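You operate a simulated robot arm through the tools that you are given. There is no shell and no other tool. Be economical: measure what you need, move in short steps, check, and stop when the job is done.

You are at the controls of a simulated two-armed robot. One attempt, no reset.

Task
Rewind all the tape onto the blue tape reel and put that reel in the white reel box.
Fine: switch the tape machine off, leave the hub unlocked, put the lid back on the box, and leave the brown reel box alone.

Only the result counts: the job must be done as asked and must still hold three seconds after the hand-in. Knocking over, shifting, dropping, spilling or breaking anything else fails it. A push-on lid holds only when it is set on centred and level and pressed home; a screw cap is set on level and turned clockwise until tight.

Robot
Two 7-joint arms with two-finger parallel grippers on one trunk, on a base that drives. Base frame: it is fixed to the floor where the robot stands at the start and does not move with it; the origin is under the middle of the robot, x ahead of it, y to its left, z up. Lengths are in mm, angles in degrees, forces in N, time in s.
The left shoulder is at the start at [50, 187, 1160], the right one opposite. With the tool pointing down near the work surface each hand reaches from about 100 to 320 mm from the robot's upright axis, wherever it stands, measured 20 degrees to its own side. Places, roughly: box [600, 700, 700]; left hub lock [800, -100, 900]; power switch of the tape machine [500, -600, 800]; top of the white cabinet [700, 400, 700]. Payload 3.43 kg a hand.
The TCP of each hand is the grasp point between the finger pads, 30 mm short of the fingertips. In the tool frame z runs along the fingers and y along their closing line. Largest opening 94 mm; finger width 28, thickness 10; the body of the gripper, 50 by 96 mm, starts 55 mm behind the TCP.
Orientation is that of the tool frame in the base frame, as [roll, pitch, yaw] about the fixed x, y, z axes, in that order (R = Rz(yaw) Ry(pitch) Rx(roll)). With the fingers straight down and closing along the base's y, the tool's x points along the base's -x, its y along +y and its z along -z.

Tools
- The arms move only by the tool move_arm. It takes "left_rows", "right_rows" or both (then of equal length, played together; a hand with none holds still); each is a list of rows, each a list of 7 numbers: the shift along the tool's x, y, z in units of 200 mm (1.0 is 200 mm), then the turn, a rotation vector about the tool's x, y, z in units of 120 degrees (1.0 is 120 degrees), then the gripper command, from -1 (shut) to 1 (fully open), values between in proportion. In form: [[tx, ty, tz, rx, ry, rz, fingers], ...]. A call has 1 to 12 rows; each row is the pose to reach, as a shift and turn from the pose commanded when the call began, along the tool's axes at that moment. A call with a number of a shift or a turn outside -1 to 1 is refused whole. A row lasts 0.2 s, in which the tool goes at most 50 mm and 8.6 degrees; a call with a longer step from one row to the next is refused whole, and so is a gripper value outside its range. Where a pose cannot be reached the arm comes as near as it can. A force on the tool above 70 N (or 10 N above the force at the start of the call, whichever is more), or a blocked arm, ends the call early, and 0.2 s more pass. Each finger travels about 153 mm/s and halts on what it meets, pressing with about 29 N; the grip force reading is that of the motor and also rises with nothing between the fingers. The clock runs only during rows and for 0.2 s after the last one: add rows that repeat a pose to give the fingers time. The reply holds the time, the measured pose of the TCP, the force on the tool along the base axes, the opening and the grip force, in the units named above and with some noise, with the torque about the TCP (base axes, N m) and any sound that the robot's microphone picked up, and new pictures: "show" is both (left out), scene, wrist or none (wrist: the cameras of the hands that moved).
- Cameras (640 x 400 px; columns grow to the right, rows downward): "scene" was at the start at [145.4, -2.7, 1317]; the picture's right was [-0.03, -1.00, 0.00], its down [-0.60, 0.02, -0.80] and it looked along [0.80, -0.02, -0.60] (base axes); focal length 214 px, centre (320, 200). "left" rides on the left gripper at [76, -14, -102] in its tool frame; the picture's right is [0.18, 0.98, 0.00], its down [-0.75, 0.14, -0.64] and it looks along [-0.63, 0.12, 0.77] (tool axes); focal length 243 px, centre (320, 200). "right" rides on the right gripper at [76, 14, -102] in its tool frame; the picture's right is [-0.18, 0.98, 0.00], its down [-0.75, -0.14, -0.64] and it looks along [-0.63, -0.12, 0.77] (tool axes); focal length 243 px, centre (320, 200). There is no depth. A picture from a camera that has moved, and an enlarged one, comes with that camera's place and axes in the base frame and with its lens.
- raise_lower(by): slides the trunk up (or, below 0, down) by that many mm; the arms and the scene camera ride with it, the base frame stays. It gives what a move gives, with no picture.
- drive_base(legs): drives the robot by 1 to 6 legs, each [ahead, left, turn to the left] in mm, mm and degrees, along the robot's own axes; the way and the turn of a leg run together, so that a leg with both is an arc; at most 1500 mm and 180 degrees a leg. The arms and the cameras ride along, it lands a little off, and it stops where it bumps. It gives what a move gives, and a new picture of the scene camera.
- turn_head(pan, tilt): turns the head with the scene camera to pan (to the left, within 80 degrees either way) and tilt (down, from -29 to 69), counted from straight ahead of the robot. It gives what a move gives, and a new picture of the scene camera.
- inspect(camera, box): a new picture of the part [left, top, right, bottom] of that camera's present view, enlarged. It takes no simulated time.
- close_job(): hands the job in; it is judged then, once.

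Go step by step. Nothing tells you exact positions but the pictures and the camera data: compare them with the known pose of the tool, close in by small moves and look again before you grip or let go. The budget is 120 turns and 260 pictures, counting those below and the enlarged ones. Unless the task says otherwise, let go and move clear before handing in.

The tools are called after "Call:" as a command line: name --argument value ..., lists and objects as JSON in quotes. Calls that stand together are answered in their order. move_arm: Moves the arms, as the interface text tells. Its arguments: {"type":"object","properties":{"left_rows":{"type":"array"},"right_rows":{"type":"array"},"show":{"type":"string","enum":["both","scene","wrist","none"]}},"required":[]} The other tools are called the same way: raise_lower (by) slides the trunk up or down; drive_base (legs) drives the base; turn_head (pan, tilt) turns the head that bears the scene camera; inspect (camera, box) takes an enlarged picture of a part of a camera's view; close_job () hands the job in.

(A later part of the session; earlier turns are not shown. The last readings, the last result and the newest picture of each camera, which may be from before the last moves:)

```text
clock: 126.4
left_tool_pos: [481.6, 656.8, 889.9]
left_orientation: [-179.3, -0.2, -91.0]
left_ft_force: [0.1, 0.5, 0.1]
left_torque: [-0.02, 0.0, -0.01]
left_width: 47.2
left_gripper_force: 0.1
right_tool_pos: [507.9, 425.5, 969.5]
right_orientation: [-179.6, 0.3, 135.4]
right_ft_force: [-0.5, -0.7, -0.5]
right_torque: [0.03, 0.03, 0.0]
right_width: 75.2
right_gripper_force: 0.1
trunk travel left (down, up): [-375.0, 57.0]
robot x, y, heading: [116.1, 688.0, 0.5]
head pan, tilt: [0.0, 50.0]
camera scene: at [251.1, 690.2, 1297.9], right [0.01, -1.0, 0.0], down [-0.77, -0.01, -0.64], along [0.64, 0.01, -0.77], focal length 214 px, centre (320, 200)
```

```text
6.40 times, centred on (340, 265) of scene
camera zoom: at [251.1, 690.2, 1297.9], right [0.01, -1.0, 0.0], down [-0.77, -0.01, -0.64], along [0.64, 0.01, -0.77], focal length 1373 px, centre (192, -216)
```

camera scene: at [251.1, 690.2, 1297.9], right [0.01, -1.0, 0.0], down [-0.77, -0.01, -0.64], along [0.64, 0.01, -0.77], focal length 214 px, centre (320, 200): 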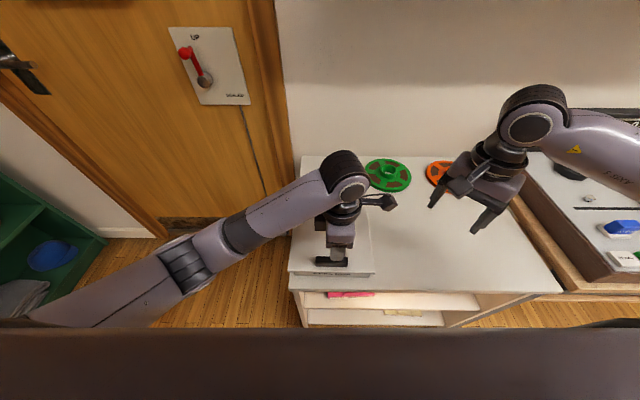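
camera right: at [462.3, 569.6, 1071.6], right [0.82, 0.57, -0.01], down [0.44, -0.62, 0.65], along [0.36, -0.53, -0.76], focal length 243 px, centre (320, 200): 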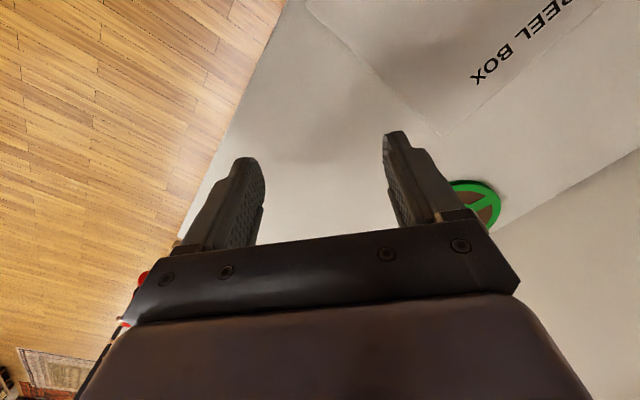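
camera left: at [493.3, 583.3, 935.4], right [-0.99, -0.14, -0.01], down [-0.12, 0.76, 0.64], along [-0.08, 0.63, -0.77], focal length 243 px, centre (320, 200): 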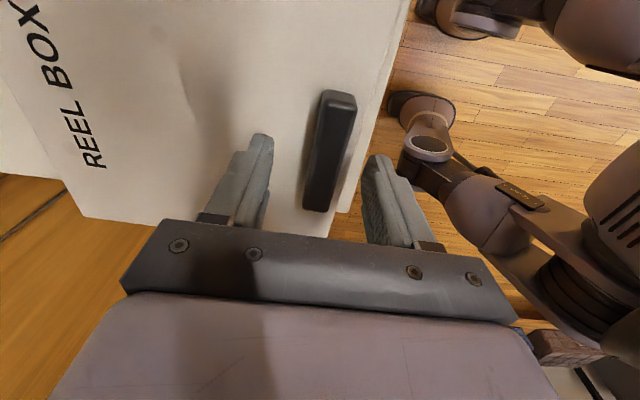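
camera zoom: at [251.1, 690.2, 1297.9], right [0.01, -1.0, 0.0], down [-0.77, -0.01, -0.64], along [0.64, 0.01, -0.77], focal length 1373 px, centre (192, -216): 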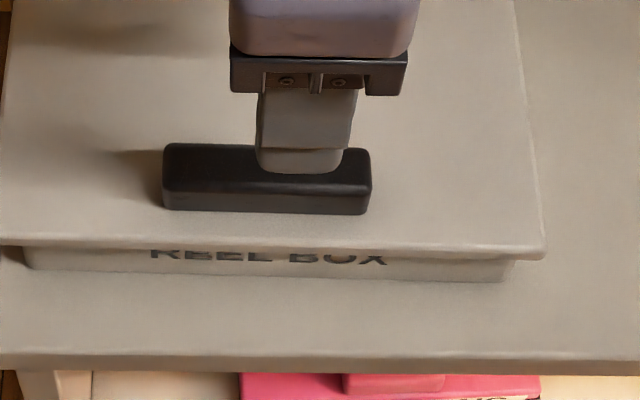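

The lid's front edge now looks lower or nearer than before release. I'll clear the hand to the left and examine it.

Call:
move_arm --left_rows '[[0, 0, -0.1, 0, 0, 0, 0], [-0.2, 0, -0.15, 0, 0, 0, 0], [-0.4, 0, -0.15, 0, 0, 0, 0], [-0.6, 0, -0.15, 0, 0, 0, 0], [-0.8, 0, -0.15, 0, 0, 0, 0], [-0.95, 0, -0.15, 0, 0, 0, 0]]' --show "scene"

Call:
inspect --camera "scene" --box '[270, 190, 400, 291]'

Call:
inspect --camera "scene" --box '[285, 250, 385, 290]'

```text
clock: 127.8
left_tool_pos: [485.4, 847.8, 921.5]
left_orientation: [-179.3, -0.3, -91.0]
left_ft_force: [-0.2, -0.6, -0.4]
left_torque: [0.02, 0.0, -0.02]
left_width: 46.8
left_gripper_force: 0.1
right_tool_pos: [508.4, 425.9, 969.6]
right_orientation: [-179.5, 0.3, 135.4]
right_ft_force: [0.2, 0.0, -0.3]
right_torque: [-0.01, 0.02, -0.01]
right_width: 75.3
right_gripper_force: 0.0
trunk travel left (down, up): [-375.0, 57.0]
robot x, y, heading: [117.9, 686.6, 0.7]
head pan, tilt: [0.0, 50.0]
camera scene: at [251.0, 690.4, 1297.9], right [0.01, -1.0, 0.0], down [-0.77, -0.01, -0.64], along [0.64, 0.01, -0.77], focal length 214 px, centre (320, 200)
```

scene: 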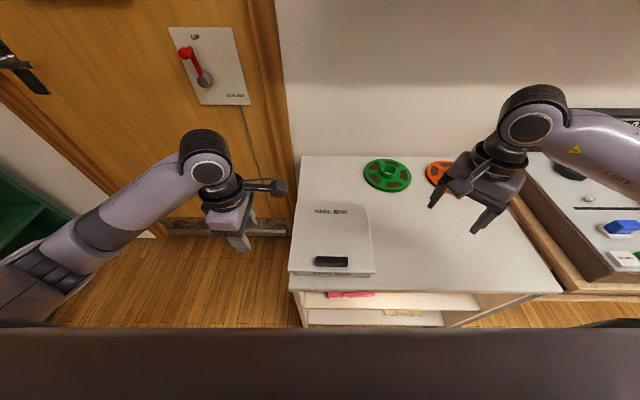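

```text
3.96 times, centred on (335, 240) of scene
camera zoom: at [251.0, 690.4, 1297.9], right [0.01, -1.0, 0.0], down [-0.77, -0.01, -0.64], along [0.64, 0.01, -0.77], focal length 849 px, centre (261, 40)
```

zoom: 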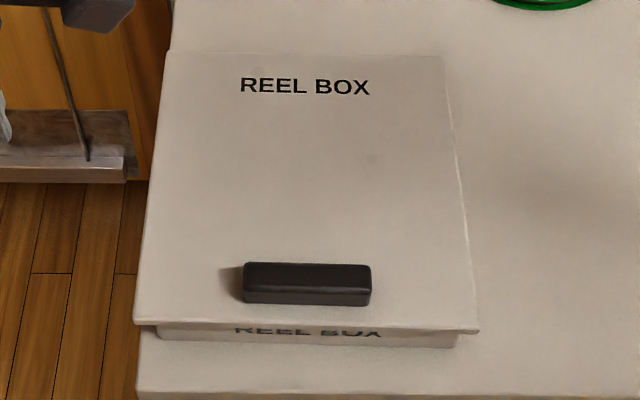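

```text
6.40 times, centred on (335, 270) of scene
camera zoom: at [251.0, 690.4, 1297.9], right [0.01, -1.0, 0.0], down [-0.77, -0.01, -0.64], along [0.64, 0.01, -0.77], focal length 1373 px, centre (224, -248)
```

zoom: 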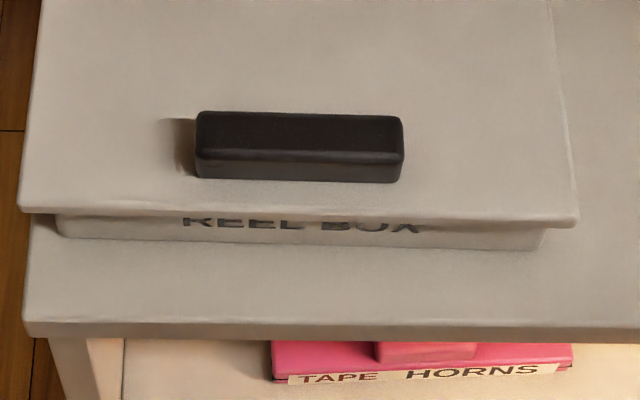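

The lid now overhangs the front more than it should. I'll back off and lower the trunk for a flatter view of the seam.

Call:
drive_base --legs '[[-260, 0, 0]]'

Call:
raise_lower --by -300

Call:
turn_head --pan 0 --tilt 20

```text
clock: 129.6
left_tool_pos: [225.9, 844.7, 921.2]
left_orientation: [-179.3, -0.2, -90.7]
left_ft_force: [0.3, 0.1, 0.0]
left_torque: [0.05, -0.02, 0.04]
left_width: 47.1
left_gripper_force: 0.0
right_tool_pos: [250.0, 423.2, 969.3]
right_orientation: [-179.5, 0.3, 135.7]
right_ft_force: [-0.4, 0.5, 0.1]
right_torque: [-0.01, 0.01, 0.02]
right_width: 75.0
right_gripper_force: 0.1
trunk travel left (down, up): [-375.0, 57.0]
robot x, y, heading: [-140.3, 685.1, 0.7]
head pan, tilt: [0.0, 50.0]
camera scene: at [-7.6, 687.5, 1298.0], right [0.01, -1.0, 0.0], down [-0.77, -0.01, -0.64], along [0.64, 0.01, -0.77], focal length 214 px, centre (320, 200)
```

scene: 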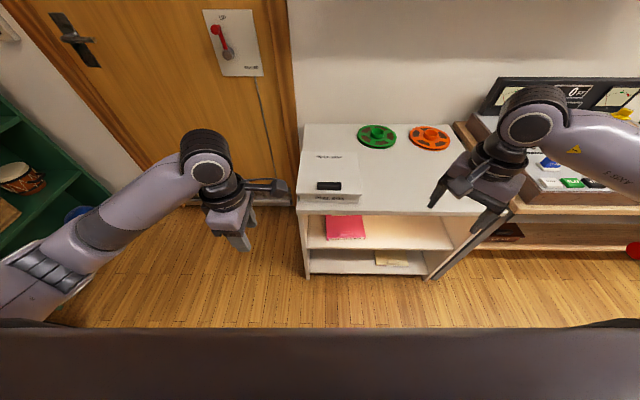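

```text
clock: 132.6
left_tool_pos: [227.3, 846.2, 620.8]
left_orientation: [-179.2, -0.2, -90.8]
left_ft_force: [-0.8, 0.1, -0.5]
left_torque: [-0.02, 0.03, 0.02]
left_width: 47.1
left_gripper_force: 0.0
right_tool_pos: [251.4, 422.3, 669.4]
right_orientation: [-179.6, 0.4, 135.6]
right_ft_force: [0.3, 0.7, -0.1]
right_torque: [0.01, 0.0, 0.0]
right_width: 75.1
right_gripper_force: 0.1
trunk travel left (down, up): [-75.0, 357.0]
robot x, y, heading: [-143.0, 685.2, 0.7]
head pan, tilt: [0.0, 50.0]
```

```text
clock: 133.6
left_tool_pos: [227.4, 845.3, 619.8]
left_orientation: [-179.2, -0.3, -90.8]
left_ft_force: [-0.7, -0.4, -0.5]
left_torque: [-0.01, 0.0, 0.01]
left_width: 47.0
left_gripper_force: 0.1
right_tool_pos: [252.1, 423.9, 670.0]
right_orientation: [-179.6, 0.4, 135.6]
right_ft_force: [-0.1, 0.5, -0.1]
right_torque: [-0.04, 0.03, -0.02]
right_width: 75.3
right_gripper_force: 0.0
trunk travel left (down, up): [-75.0, 357.0]
robot x, y, heading: [-145.7, 685.2, 0.9]
head pan, tilt: [0.0, 20.0]
camera scene: at [9.0, 687.7, 1043.4], right [0.01, -1.0, 0.0], down [-0.34, 0.0, -0.94], along [0.94, 0.01, -0.34], focal length 214 px, centre (320, 200)
```

scene: 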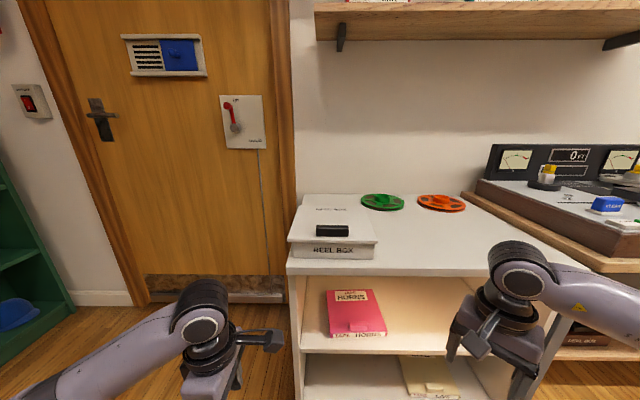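

Call:
inspect --camera "scene" --box '[280, 195, 390, 270]'

Call:
raise_lower --by -70

Call:
inspect --camera "scene" --box '[280, 180, 390, 255]'

```text
5.33 times, centred on (335, 232) of scene
camera zoom: at [9.0, 687.7, 1043.4], right [0.01, -1.0, 0.0], down [-0.34, 0.0, -0.94], along [0.94, 0.01, -0.34], focal length 1144 px, centre (240, 27)
```

zoom: 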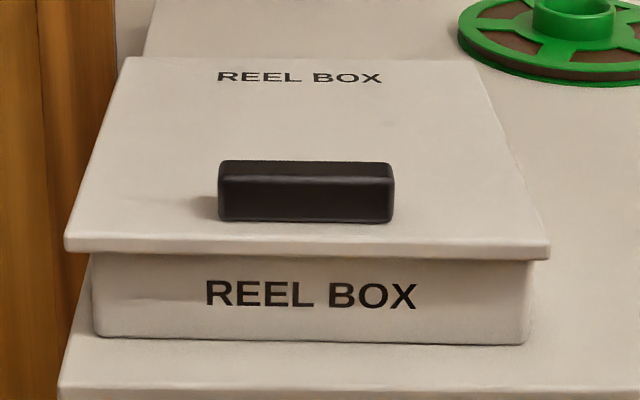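

```text
clock: 134.7
left_tool_pos: [227.7, 844.8, 551.3]
left_orientation: [-179.3, -0.2, -90.7]
left_ft_force: [-0.1, 0.9, -0.4]
left_torque: [0.02, -0.01, -0.03]
left_width: 47.1
left_gripper_force: 0.1
right_tool_pos: [250.1, 422.9, 598.4]
right_orientation: [-179.5, 0.3, 135.7]
right_ft_force: [0.9, -0.5, 0.0]
right_torque: [0.02, -0.02, 0.04]
right_width: 75.0
right_gripper_force: 0.1
trunk travel left (down, up): [-5.0, 427.0]
robot x, y, heading: [-138.8, 683.3, 1.0]
head pan, tilt: [0.0, 20.0]
```

```text
5.33 times, centred on (335, 218) of scene
camera zoom: at [8.9, 687.7, 973.5], right [0.01, -1.0, 0.0], down [-0.34, 0.0, -0.94], along [0.94, 0.01, -0.34], focal length 1144 px, centre (240, 107)
```

zoom: 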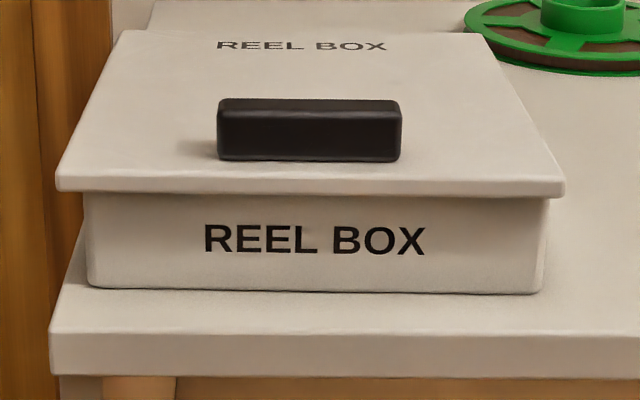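

From this flatter view the lid sits parallel with no gap, at its original height, offset perhaps 2–3 mm. I'll come back and press it home at its middle, listening for a click.

Call:
raise_lower --by 370

Call:
drive_base --legs '[[250, 0, 0]]'

Call:
turn_head --pan 0 --tilt 50

Call:
inspect --camera "scene" --box '[270, 190, 400, 291]'

```text
clock: 138.2
left_tool_pos: [226.7, 845.3, 921.7]
left_orientation: [-179.2, -0.3, -90.8]
left_ft_force: [0.7, 0.8, -1.4]
left_torque: [0.01, 0.02, 0.0]
left_width: 46.7
left_gripper_force: 0.1
right_tool_pos: [250.5, 423.0, 969.3]
right_orientation: [-179.6, 0.3, 135.7]
right_ft_force: [0.3, 0.4, -0.5]
right_torque: [0.03, 0.02, -0.04]
right_width: 75.1
right_gripper_force: 0.1
trunk travel left (down, up): [-375.0, 57.0]
robot x, y, heading: [-142.8, 687.7, 0.9]
head pan, tilt: [0.0, 20.0]
```

```text
clock: 140.1
left_tool_pos: [479.1, 848.9, 920.6]
left_orientation: [-179.2, -0.3, -90.7]
left_ft_force: [0.4, 1.0, -0.2]
left_torque: [-0.01, -0.02, 0.02]
left_width: 46.8
left_gripper_force: 0.0
right_tool_pos: [504.2, 428.5, 969.4]
right_orientation: [-179.5, 0.2, 135.8]
right_ft_force: [-0.4, 0.2, -0.3]
right_torque: [0.01, 0.06, -0.01]
right_width: 75.4
right_gripper_force: 0.0
trunk travel left (down, up): [-375.0, 57.0]
robot x, y, heading: [109.2, 689.9, 1.1]
head pan, tilt: [0.0, 20.0]
camera scene: at [262.1, 692.1, 1343.4], right [0.02, -1.0, 0.0], down [-0.34, -0.01, -0.94], along [0.94, 0.02, -0.34], focal length 214 px, centre (320, 200)
```

scene: 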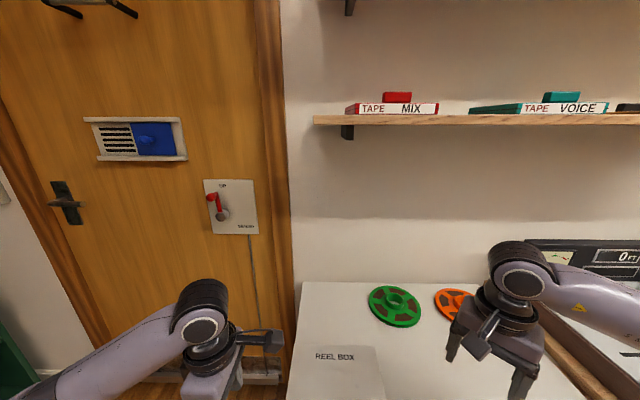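

```text
clock: 141.0
left_tool_pos: [478.2, 849.6, 921.2]
left_orientation: [-179.1, -0.2, -90.5]
left_ft_force: [0.0, -0.4, -0.4]
left_torque: [0.02, -0.01, 0.02]
left_width: 47.1
left_gripper_force: 0.0
right_tool_pos: [503.5, 428.6, 968.3]
right_orientation: [-179.5, 0.3, 135.7]
right_ft_force: [0.8, 0.2, 0.8]
right_torque: [-0.01, 0.0, 0.0]
right_width: 75.2
right_gripper_force: 0.1
trunk travel left (down, up): [-375.0, 57.0]
robot x, y, heading: [113.1, 687.7, 1.0]
head pan, tilt: [0.0, 50.0]
camera scene: at [245.5, 691.9, 1298.0], right [0.02, -1.0, 0.0], down [-0.77, -0.01, -0.64], along [0.64, 0.01, -0.77], focal length 214 px, centre (320, 200)
```

scene: 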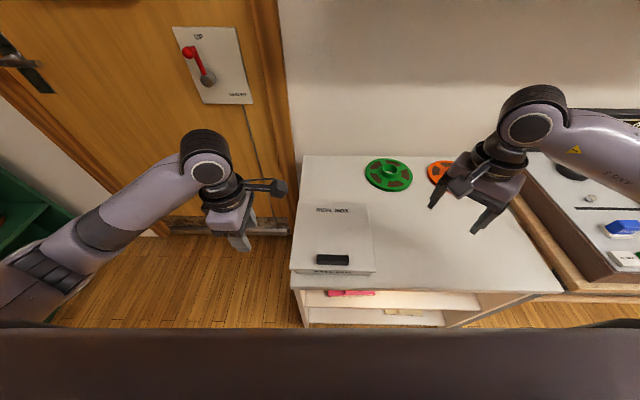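

```text
3.96 times, centred on (335, 240) of scene
camera zoom: at [245.5, 691.9, 1298.0], right [0.02, -1.0, 0.0], down [-0.77, -0.01, -0.64], along [0.64, 0.01, -0.77], focal length 849 px, centre (261, 40)
```

zoom: 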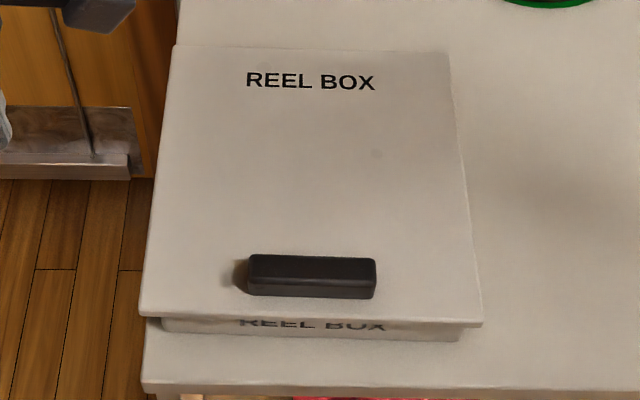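

Offset is only about 1.5–2 mm. I'll bring the closed left fingers over the lid's middle.

Call:
move_arm --left_rows '[[0.1, -0.05, 0, 0, 0, 0, -1], [0.28, -0.12, 0, 0, 0, 0, -1], [0.46, -0.2, 0, 0, 0, 0, -1], [0.64, -0.28, 0, 0, 0, 0, -1], [0.82, -0.36, 0, 0, 0, 0, -1], [0.96, -0.42, 0.05, 0, 0, 0, -1], [0.96, -0.42, 0.25, 0, 0, 0, -1], [0.96, -0.42, 0.4, 0, 0, 0, -1], [0.96, -0.42, 0.45, 0, 0, 0, -1]]' --show "scene"

```text
clock: 143.0
left_tool_pos: [562.1, 656.6, 835.2]
left_orientation: [-179.1, -0.3, -90.6]
left_ft_force: [0.5, 0.1, 0.1]
left_torque: [0.01, 0.0, -0.02]
left_width: 0.0
left_gripper_force: 28.8
right_tool_pos: [503.7, 428.6, 968.3]
right_orientation: [-179.5, 0.3, 135.7]
right_ft_force: [-0.5, -1.1, -0.6]
right_torque: [0.0, 0.0, 0.02]
right_width: 75.0
right_gripper_force: 0.0
trunk travel left (down, up): [-375.0, 57.0]
robot x, y, heading: [110.9, 691.0, 0.8]
head pan, tilt: [0.0, 50.0]
camera scene: at [245.5, 691.8, 1297.9], right [0.02, -1.0, 0.0], down [-0.77, -0.01, -0.64], along [0.64, 0.01, -0.77], focal length 214 px, centre (320, 200)
```

scene: 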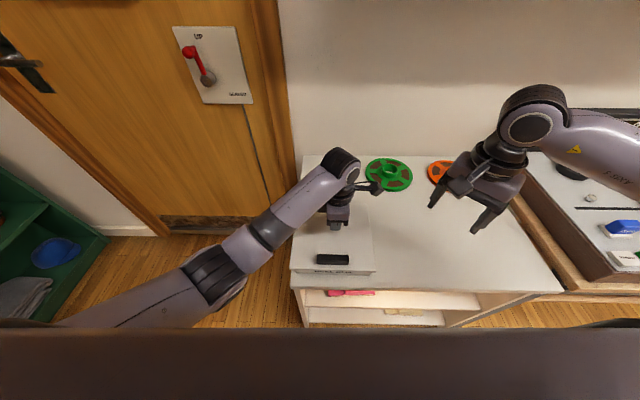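

Call:
move_arm --left_rows '[[0, 0, 0.06, 0, 0, 0, -1], [0, 0, 0.09, 0, 0, 0, -1], [0, 0, 0.105, 0, 0, 0, -1], [0, 0, 0.12, 0, 0, 0, -1], [0, 0, 0.13, 0, 0, 0, -1], [0, 0, 0.14, 0, 0, 0, -1], [0, 0, 0.15, 0, 0, 0, -1], [0, 0, 0.155, 0, 0, 0, -1]]' --show "none"

```text
clock: 144.5
left_tool_pos: [576.3, 678.7, 812.8]
left_orientation: [-177.0, 0.4, -89.3]
left_ft_force: [-11.1, -5.5, 38.2]
left_torque: [-0.54, 0.51, -0.2]
left_width: 0.0
left_gripper_force: 29.0
right_tool_pos: [501.0, 428.7, 971.6]
right_orientation: [-179.7, 0.4, 135.7]
right_ft_force: [0.6, 0.2, -0.8]
right_torque: [-0.03, 0.02, 0.03]
right_width: 75.1
right_gripper_force: 0.0
trunk travel left (down, up): [-375.0, 57.0]
robot x, y, heading: [109.6, 688.9, 0.9]
head pan, tilt: [0.0, 50.0]
stopped in row 7 (left hand): the force on the tool passed its limit at 73 N (the readings are from after the stop); the commanded pose is now the measured one
```

It pressed to 73 N and the fingertip slid across the lid; contact height z 812.8 matches the seated height. I'll ease off and look.

Call:
move_arm --left_rows '[[0, 0, -0.1, 0, 0, 0, -1], [0, 0, -0.3, 0, 0, 0, -1], [0, 0, -0.5, 0, 0, 0, -1], [-0.2, 0.1, -0.55, 0, 0, 0, -1], [-0.4, 0.2, -0.55, 0, 0, 0, -1], [-0.6, 0.3, -0.55, 0, 0, 0, -1], [-0.8, 0.4, -0.55, 0, 0, 0, -1]]' --show "scene"

Call:
inspect --camera "scene" --box '[270, 190, 400, 291]'

```text
clock: 146.1
left_tool_pos: [491.7, 836.8, 914.8]
left_orientation: [-177.5, 0.6, -89.1]
left_ft_force: [1.0, 0.0, -0.1]
left_torque: [0.03, -0.02, 0.03]
left_width: 0.3
left_gripper_force: 29.2
right_tool_pos: [503.6, 428.7, 969.7]
right_orientation: [-179.5, 0.3, 135.9]
right_ft_force: [-0.1, 0.3, -0.3]
right_torque: [-0.04, -0.01, -0.01]
right_width: 75.1
right_gripper_force: 0.0
trunk travel left (down, up): [-375.0, 57.0]
robot x, y, heading: [114.4, 689.5, 1.1]
head pan, tilt: [0.0, 50.0]
camera scene: at [245.0, 692.0, 1297.9], right [0.02, -1.0, 0.0], down [-0.77, -0.01, -0.64], along [0.64, 0.01, -0.77], focal length 214 px, centre (320, 200)
```

scene: 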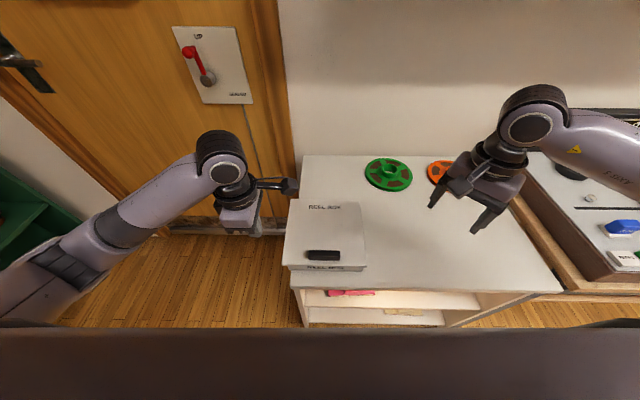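

```text
3.96 times, centred on (335, 240) of scene
camera zoom: at [245.0, 692.0, 1297.9], right [0.02, -1.0, 0.0], down [-0.77, -0.01, -0.64], along [0.64, 0.01, -0.77], focal length 849 px, centre (261, 40)
```

zoom: 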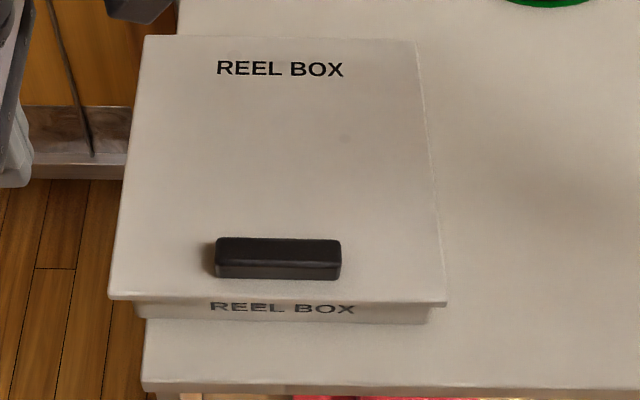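

The press slid the closed box about 20 mm left; it is still flat on the cabinet but its left side is near the edge. I'll look closely at the lid's seating.

Call:
inspect --camera "scene" --box '[280, 250, 380, 285]'

Call:
inspect --camera "left" --box '[0, 0, 640, 200]'

```text
6.40 times, centred on (330, 268) of scene
camera zoom: at [245.0, 692.0, 1297.9], right [0.02, -1.0, 0.0], down [-0.77, -0.01, -0.64], along [0.64, 0.01, -0.77], focal length 1373 px, centre (256, -232)
```

zoom: 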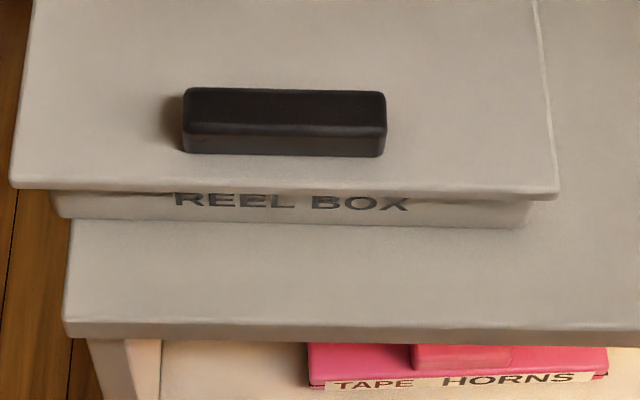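

```text
1.00 times, centred on (320, 100) of left (not enlarged: the box is as wide or as high as the picture)
camera zoom: at [501.1, 760.1, 1017.7], right [-0.98, -0.2, -0.05], down [-0.18, 0.74, 0.64], along [-0.09, 0.64, -0.76], focal length 243 px, centre (320, 300)
```

zoom: 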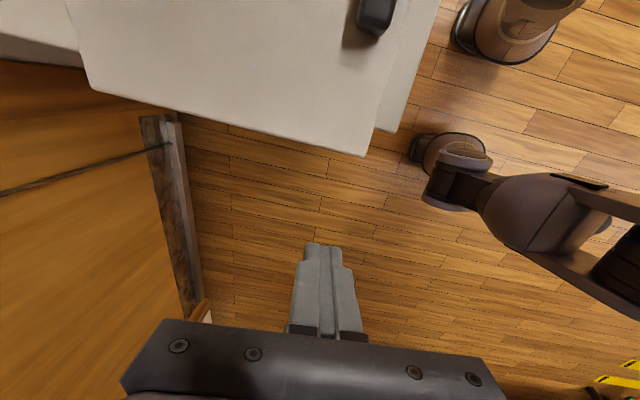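

The lid sits roughly 3 mm too far to +y on the box. I'll place the closed fingertip beside the lid's left edge, ready to nudge it.

Call:
move_arm --left_rows '[[0, -0.1, 0, -0.01, 0, 0, -1], [0.02, -0.25, 0, -0.021, 0, 0, -1], [0.04, -0.39, 0.1, -0.021, 0, 0, -1], [0.04, -0.39, 0.3, -0.021, 0, 0, -1], [0.04, -0.39, 0.48, -0.021, 0, 0, -1], [0.04, -0.39, 0.57, -0.021, 0, 0, -1], [0.04, -0.39, 0.57, -0.021, 0, 0, -1]]'

Call:
inspect --camera "scene" --box '[250, 190, 380, 291]'

```text
clock: 147.7
left_tool_pos: [574.3, 829.2, 806.1]
left_orientation: [-179.9, 0.6, -89.3]
left_ft_force: [0.0, 0.4, 0.4]
left_torque: [0.01, 0.0, 0.01]
left_width: 0.2
left_gripper_force: 29.0
right_tool_pos: [504.4, 428.4, 968.7]
right_orientation: [-179.4, 0.3, 135.9]
right_ft_force: [0.2, -0.4, 0.3]
right_torque: [-0.01, -0.02, 0.01]
right_width: 75.1
right_gripper_force: 0.0
trunk travel left (down, up): [-375.0, 57.0]
robot x, y, heading: [111.7, 685.3, 0.9]
head pan, tilt: [0.0, 50.0]
camera scene: at [245.3, 691.5, 1297.9], right [0.02, -1.0, 0.0], down [-0.77, -0.01, -0.64], along [0.64, 0.01, -0.77], focal length 214 px, centre (320, 200)
camera left: at [589.7, 753.3, 907.6], right [-0.98, -0.2, 0.0], down [-0.15, 0.74, 0.65], along [-0.13, 0.64, -0.76], focal length 243 px, centre (320, 200)
```

scene: 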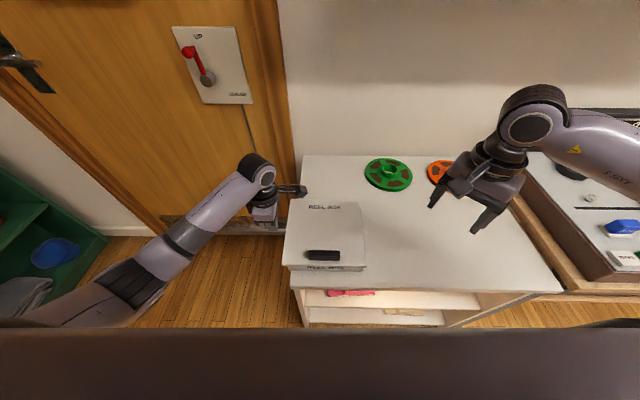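
left: 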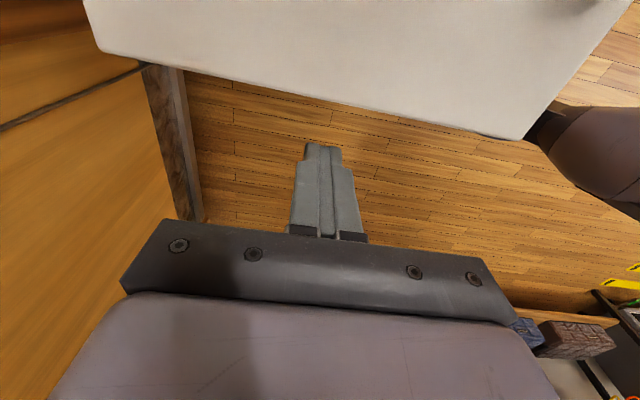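

```text
3.96 times, centred on (315, 240) of scene
camera zoom: at [245.3, 691.5, 1297.9], right [0.02, -1.0, 0.0], down [-0.77, -0.01, -0.64], along [0.64, 0.01, -0.77], focal length 849 px, centre (340, 40)
```

zoom: 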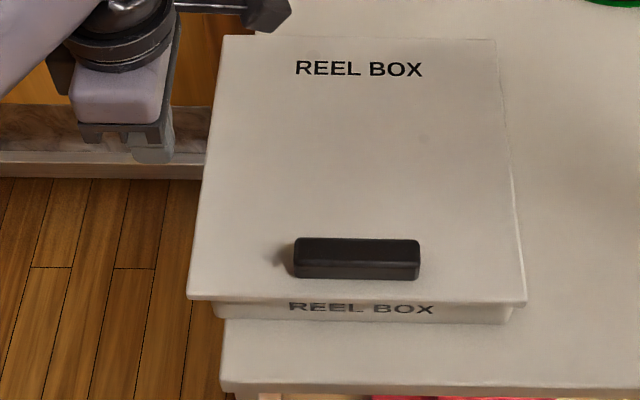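

Call:
move_arm --left_rows '[[0.03, 0, 0.02, 0, 0, 0, -1], [0.07, 0, 0.02, 0, 0, 0, -1], [0.1, 0, 0.02, 0, 0, 0, -1], [0.115, 0, 0.02, 0, 0, 0, -1], [0.125, 0, 0.02, 0, 0, 0, -1], [0.125, 0, 0.02, 0, 0, 0, -1]]' --show "scene"

Call:
inspect --camera "scene" --box '[280, 250, 380, 285]'

```text
clock: 149.1
left_tool_pos: [575.6, 803.4, 802.6]
left_orientation: [-180.0, 0.6, -89.2]
left_ft_force: [0.1, 0.9, -0.5]
left_torque: [0.03, -0.01, 0.01]
left_width: 0.1
left_gripper_force: 29.3
right_tool_pos: [503.6, 428.2, 969.1]
right_orientation: [-179.5, 0.2, 135.8]
right_ft_force: [-0.3, 0.2, 1.7]
right_torque: [0.0, -0.04, 0.0]
right_width: 75.1
right_gripper_force: 0.0
trunk travel left (down, up): [-375.0, 57.0]
robot x, y, heading: [111.5, 686.5, 0.8]
head pan, tilt: [0.0, 50.0]
camera scene: at [245.3, 691.5, 1297.9], right [0.02, -1.0, 0.0], down [-0.77, -0.01, -0.64], along [0.64, 0.01, -0.77], focal length 214 px, centre (320, 200)
```

scene: 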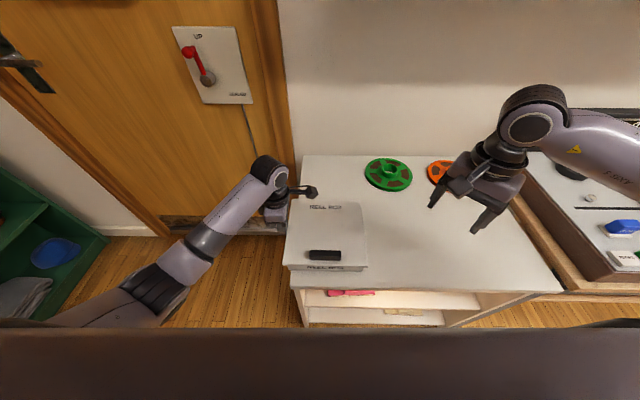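

```text
6.40 times, centred on (330, 268) of scene
camera zoom: at [245.3, 691.5, 1297.9], right [0.02, -1.0, 0.0], down [-0.77, -0.01, -0.64], along [0.64, 0.01, -0.77], focal length 1373 px, centre (256, -232)
```

zoom: 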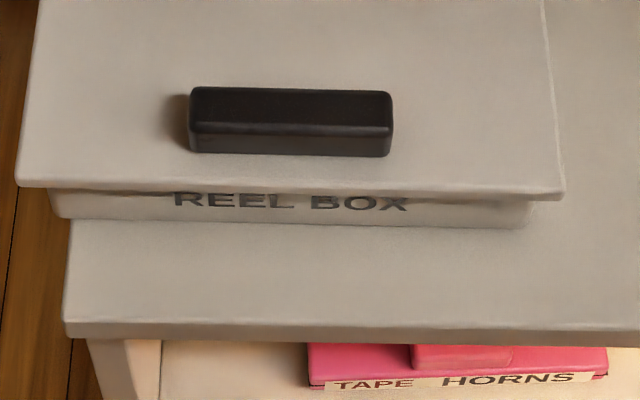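

The lid slid back about 2.4 mm with under 1 N, so y is now centred, but that means it isn't latched yet. I'll nudge its front edge about 2.5 mm inward, then press.

Call:
move_arm --left_rows '[[-0.1, 0, -0.05, 0, 0, 0, -1], [-0.1, 0, -0.28, 0, 0, 0, -1], [0.0, 0.1, -0.45, 0, 0, 0, -1], [0.15, 0.25, -0.45, 0, 0, 0, -1], [0.3, 0.42, -0.45, 0, 0, 0, -1], [0.45, 0.6, -0.45, 0, 0, 0, -1], [0.597, 0.737, -0.45, 0, 0, 0, -1], [0.597, 0.737, -0.25, 0, 0, 0, -1], [0.597, 0.737, -0.05, 0, 0, 0, -1], [0.597, 0.737, 0.0, 0, 0, 0, -1], [0.597, 0.737, 0.0, 0, 0, 0, -1]]'

Call:
inspect --camera "scene" --box '[270, 190, 400, 291]'

```text
clock: 151.5
left_tool_pos: [428.1, 683.3, 798.1]
left_orientation: [179.9, 0.7, -89.1]
left_ft_force: [-0.6, -0.5, 0.2]
left_torque: [0.01, 0.02, 0.0]
left_width: 0.0
left_gripper_force: 28.8
left hand out of reach, approached as far as the arm can: row 7
right_tool_pos: [503.9, 428.8, 969.7]
right_orientation: [-179.5, 0.3, 135.9]
right_ft_force: [0.3, 0.6, 0.3]
right_torque: [0.0, -0.03, 0.01]
right_width: 75.0
right_gripper_force: 0.1
trunk travel left (down, up): [-375.0, 57.0]
robot x, y, heading: [108.0, 689.8, 0.6]
head pan, tilt: [0.0, 50.0]
camera scene: at [245.3, 691.5, 1297.9], right [0.02, -1.0, 0.0], down [-0.77, -0.01, -0.64], along [0.64, 0.01, -0.77], focal length 214 px, centre (320, 200)
camera left: at [443.3, 606.8, 900.4], right [-0.98, -0.2, 0.0], down [-0.15, 0.74, 0.65], along [-0.13, 0.64, -0.76], focal length 243 px, centre (320, 200)
```

scene: 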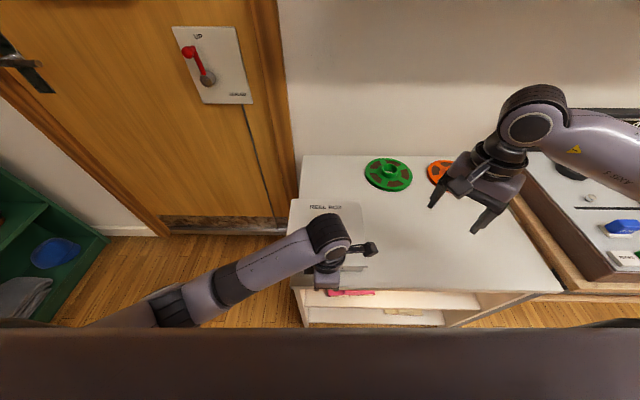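
left: 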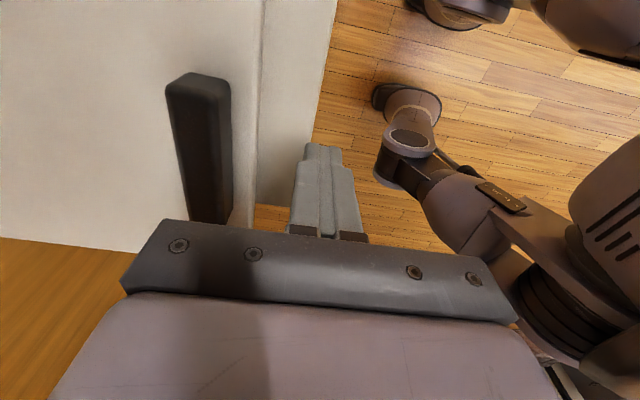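

```text
3.96 times, centred on (335, 240) of scene
camera zoom: at [245.3, 691.5, 1297.9], right [0.02, -1.0, 0.0], down [-0.77, -0.01, -0.64], along [0.64, 0.01, -0.77], focal length 849 px, centre (261, 40)
```

zoom: 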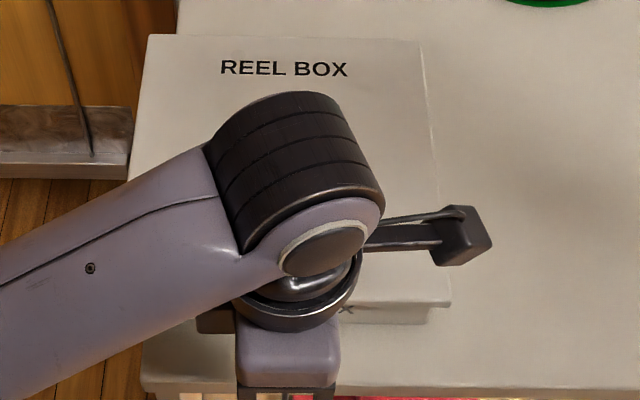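

Call:
move_arm --left_rows '[[0, -0.05, -0.01, 0, 0, 0, -1], [0, -0.09, -0.015, 0, 0, 0, -1], [0, -0.12, -0.015, 0, 0, 0, -1], [0, -0.135, -0.015, 0, 0, 0, -1], [0, -0.135, -0.015, 0, 0, 0, -1]]' --show "wrist"

Call:
inspect --camera "scene" --box '[280, 230, 380, 285]'

```text
clock: 152.7
left_tool_pos: [454.9, 684.3, 802.2]
left_orientation: [-180.0, 0.8, -89.3]
left_ft_force: [-0.4, -0.6, -0.1]
left_torque: [0.0, 0.03, -0.04]
left_width: 0.0
left_gripper_force: 28.8
right_tool_pos: [504.2, 427.6, 969.3]
right_orientation: [-179.6, 0.3, 135.8]
right_ft_force: [-0.2, 0.0, -0.6]
right_torque: [0.03, 0.01, -0.02]
right_width: 75.2
right_gripper_force: 0.0
trunk travel left (down, up): [-375.0, 57.0]
robot x, y, heading: [111.9, 694.5, 0.7]
head pan, tilt: [0.0, 50.0]
camera left: at [470.6, 608.0, 904.5], right [-0.98, -0.2, 0.0], down [-0.15, 0.74, 0.65], along [-0.13, 0.64, -0.76], focal length 243 px, centre (320, 200)
```

left: 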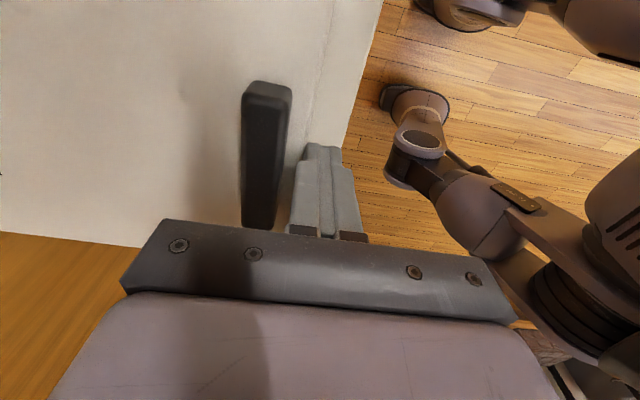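

```text
6.40 times, centred on (330, 258) of scene
camera zoom: at [245.3, 691.5, 1297.9], right [0.02, -1.0, 0.0], down [-0.77, -0.01, -0.64], along [0.64, 0.01, -0.77], focal length 1373 px, centre (256, -168)
```

zoom: 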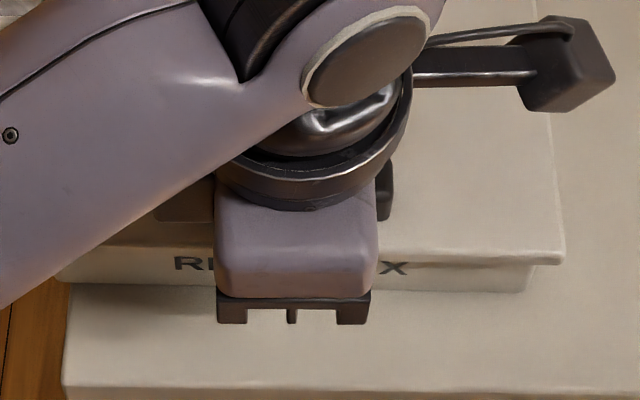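

Call:
move_arm --left_rows '[[0, -0.005, 0, 0, 0, 0, -1], [0, -0.01, 0, 0, 0, 0, -1], [0, -0.01, 0, 0, 0, 0, -1]]' --show "none"

Call:
inspect --camera "scene" --box '[280, 250, 380, 285]'

```text
clock: 153.5
left_tool_pos: [457.9, 683.9, 804.1]
left_orientation: [-179.9, 0.8, -89.2]
left_ft_force: [0.2, -0.2, 0.9]
left_torque: [-0.02, 0.02, -0.05]
left_width: 0.0
left_gripper_force: 29.1
right_tool_pos: [504.1, 429.2, 969.9]
right_orientation: [-179.5, 0.3, 135.8]
right_ft_force: [0.2, -0.4, -0.2]
right_torque: [-0.03, -0.01, 0.02]
right_width: 75.3
right_gripper_force: 0.1
trunk travel left (down, up): [-375.0, 57.0]
robot x, y, heading: [109.6, 693.2, 1.0]
head pan, tilt: [0.0, 50.0]
```

```text
6.40 times, centred on (330, 268) of scene
camera zoom: at [245.2, 691.5, 1297.9], right [0.02, -1.0, 0.0], down [-0.77, -0.01, -0.64], along [0.64, 0.01, -0.77], focal length 1373 px, centre (256, -232)
```

zoom: 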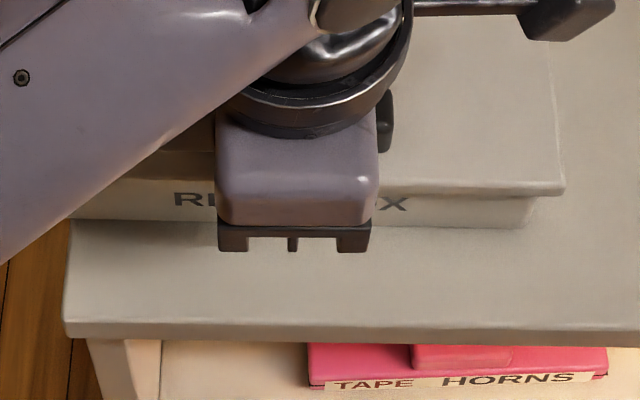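

Call:
move_arm --left_rows '[[0, -0.005, 0.01, 0, 0, 0, -1], [0, -0.005, 0.01, 0, 0, 0, -1], [0, 0.05, 0, 0, 0, 0, -1], [0, 0.1, -0.1, 0, 0, 0, -1], [0, 0.1, -0.3, 0, 0, 0, -1], [-0.15, 0.1, -0.45, 0, 0, 0, -1], [-0.35, 0.05, -0.5, 0, 0, 0, -1], [-0.55, 0, -0.5, 0, 0, 0, -1], [-0.75, 0, -0.5, 0, 0, 0, -1], [-0.85, 0, -0.5, 0, 0, 0, -1]]' --show "scene"

Call:
inspect --camera "scene" --box '[270, 190, 400, 291]'

Call:
inspect --camera "scene" --box '[280, 250, 380, 285]'

```text
clock: 155.7
left_tool_pos: [454.8, 854.5, 905.2]
left_orientation: [-180.0, 0.7, -89.2]
left_ft_force: [0.2, 0.0, 0.5]
left_torque: [0.01, 0.0, -0.01]
left_width: 0.1
left_gripper_force: 28.8
left hand out of reach, approached as far as the arm can: row 6
right_tool_pos: [504.0, 427.7, 969.0]
right_orientation: [-179.5, 0.4, 135.9]
right_ft_force: [0.0, 0.3, -0.4]
right_torque: [0.02, -0.01, -0.02]
right_width: 75.1
right_gripper_force: 0.1
trunk travel left (down, up): [-375.0, 57.0]
robot x, y, heading: [108.9, 690.9, 0.8]
head pan, tilt: [0.0, 50.0]
camera scene: at [245.3, 691.6, 1297.9], right [0.02, -1.0, 0.0], down [-0.77, -0.01, -0.64], along [0.64, 0.01, -0.77], focal length 214 px, centre (320, 200)
```

scene: 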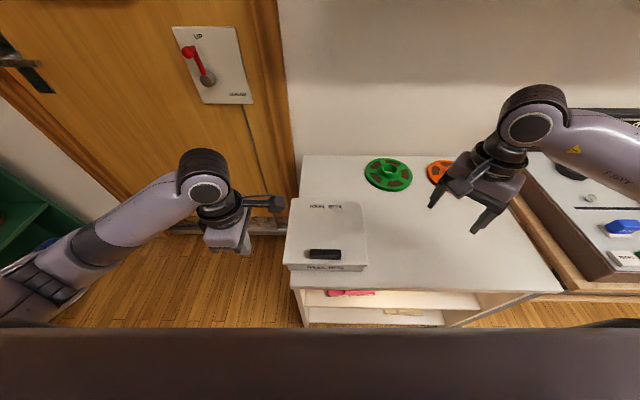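

```text
3.96 times, centred on (335, 240) of scene
camera zoom: at [245.3, 691.6, 1297.9], right [0.02, -1.0, 0.0], down [-0.77, -0.01, -0.64], along [0.64, 0.01, -0.77], focal length 849 px, centre (261, 40)
```

zoom: 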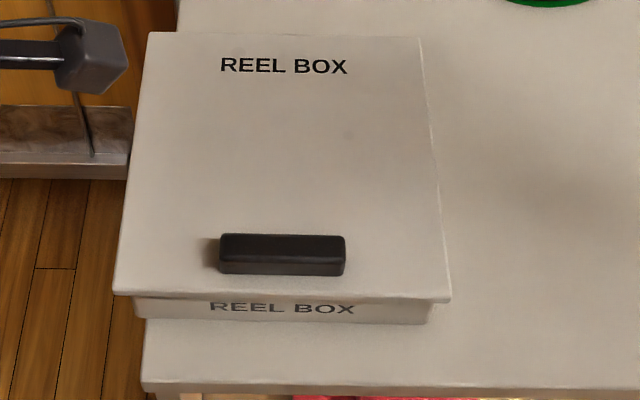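

```text
6.40 times, centred on (330, 268) of scene
camera zoom: at [245.3, 691.6, 1297.9], right [0.02, -1.0, 0.0], down [-0.77, -0.01, -0.64], along [0.64, 0.01, -0.77], focal length 1373 px, centre (256, -232)
```

zoom: 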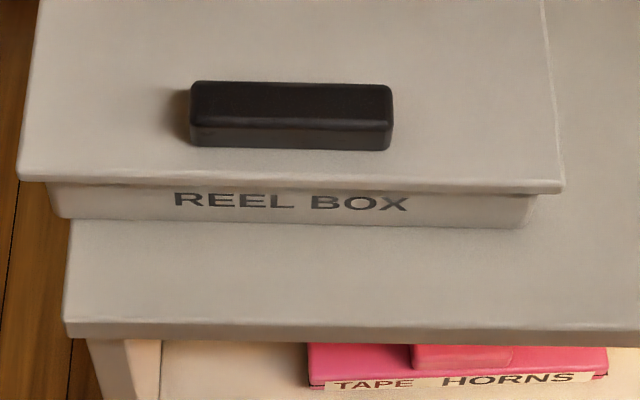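

The lid is now centred with an even seam. I'll come over its middle again and press more gently.

Call:
move_arm --left_rows '[[0.12, -0.1, 0, 0, 0, 0, -1], [0.28, -0.2, 0, 0, 0, 0, -1], [0.44, -0.3, 0, 0, 0, 0, -1], [0.6, -0.4, 0, 0, 0, 0, -1], [0.74, -0.5, 0, 0, 0, 0, -1], [0.875, -0.563, 0, 0, 0, 0, -1], [0.875, -0.563, 0.2, 0, 0, 0, -1], [0.875, -0.563, 0.38, 0, 0, 0, -1], [0.875, -0.563, 0.42, 0, 0, 0, -1], [0.875, -0.563, 0.42, 0, 0, 0, -1]]' --show "none"

```text
clock: 157.9
left_tool_pos: [571.6, 679.6, 820.8]
left_orientation: [-179.8, 0.7, -89.3]
left_ft_force: [-0.3, 0.0, 0.4]
left_torque: [-0.02, -0.01, 0.02]
left_width: 0.0
left_gripper_force: 29.0
right_tool_pos: [503.4, 428.3, 968.9]
right_orientation: [-179.5, 0.2, 135.8]
right_ft_force: [0.2, 0.5, -0.3]
right_torque: [-0.01, 0.03, 0.06]
right_width: 75.2
right_gripper_force: 0.1
trunk travel left (down, up): [-375.0, 57.0]
robot x, y, heading: [109.5, 684.5, 0.7]
head pan, tilt: [0.0, 50.0]
```

Call:
move_arm --left_rows '[[0, 0, 0.02, 0, 0, 0, -1], [0, 0, 0.035, 0, 0, 0, -1], [0, 0, 0.045, 0, 0, 0, -1], [0, 0, 0.055, 0, 0, 0, -1], [0, 0, 0.06, 0, 0, 0, -1]]' --show "scene"

Call:
inspect --camera "scene" --box '[280, 250, 380, 285]'

```text
clock: 159.1
left_tool_pos: [572.4, 680.2, 813.9]
left_orientation: [-179.3, 0.5, -89.1]
left_ft_force: [-9.3, -7.3, 34.2]
left_torque: [-0.63, 0.3, -0.11]
left_width: 0.0
left_gripper_force: 29.4
right_tool_pos: [502.9, 428.0, 970.6]
right_orientation: [-179.7, 0.3, 135.6]
right_ft_force: [0.2, -1.0, 0.3]
right_torque: [-0.01, -0.02, 0.0]
right_width: 75.6
right_gripper_force: 0.1
trunk travel left (down, up): [-375.0, 57.0]
robot x, y, heading: [109.8, 686.0, 1.0]
head pan, tilt: [0.0, 50.0]
camera scene: at [241.8, 690.6, 1298.8], right [0.02, -1.0, 0.0], down [-0.76, -0.01, -0.65], along [0.65, 0.01, -0.76], focal length 214 px, centre (320, 200)
```

scene: 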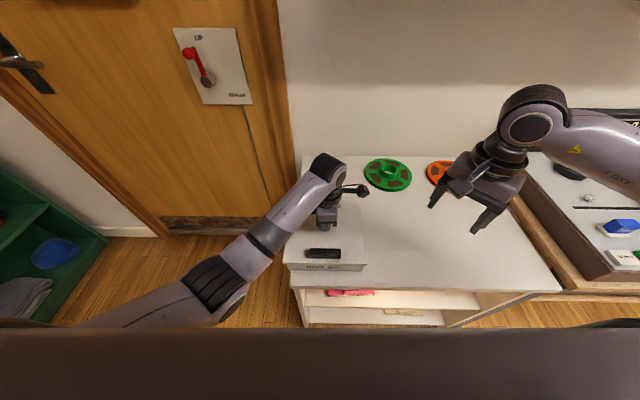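

```text
6.40 times, centred on (330, 268) of scene
camera zoom: at [241.8, 690.6, 1298.8], right [0.02, -1.0, 0.0], down [-0.76, -0.01, -0.65], along [0.65, 0.01, -0.76], focal length 1373 px, centre (256, -232)
```

zoom: 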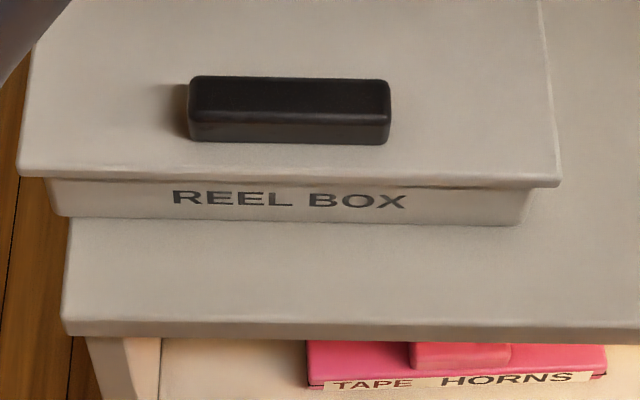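

It holds steady at 34 N with no drift. I'll press harder while cancelling the sideways push.

Call:
move_arm --left_rows '[[0.004, 0.005, 0, 0, 0, 0, -1], [0.006, 0.008, 0.005, 0, 0, 0, -1], [0.008, 0.01, 0.01, 0, 0, 0, -1], [0.009, 0.012, 0.015, 0, 0, 0, -1], [0.009, 0.012, 0.015, 0, 0, 0, -1]]' --show "none"

Call:
inspect --camera "scene" --box '[280, 250, 380, 285]'

```text
clock: 160.1
left_tool_pos: [581.6, 697.5, 813.1]
left_orientation: [-178.0, 1.4, -88.0]
left_ft_force: [-10.3, -6.4, 37.2]
left_torque: [-0.74, 0.4, -0.19]
left_width: 0.1
left_gripper_force: 29.3
right_tool_pos: [501.7, 426.6, 970.4]
right_orientation: [-179.7, 0.4, 135.7]
right_ft_force: [0.8, 0.4, 0.4]
right_torque: [0.0, 0.0, 0.03]
right_width: 75.0
right_gripper_force: 0.0
trunk travel left (down, up): [-375.0, 57.0]
robot x, y, heading: [108.9, 687.1, 1.0]
head pan, tilt: [0.0, 50.0]
stopped in row 5 (left hand): the force on the tool passed its limit at 71 N (the readings are from after the stop); the commanded pose is now the measured one
```

```text
6.40 times, centred on (330, 268) of scene
camera zoom: at [241.4, 691.2, 1298.1], right [0.02, -1.0, 0.0], down [-0.76, -0.01, -0.65], along [0.65, 0.01, -0.76], focal length 1373 px, centre (256, -232)
```

zoom: 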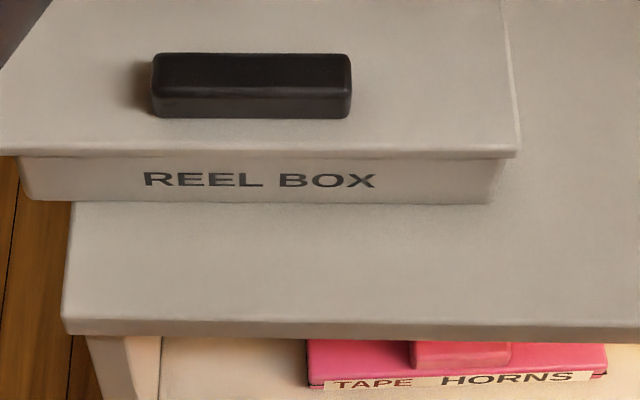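

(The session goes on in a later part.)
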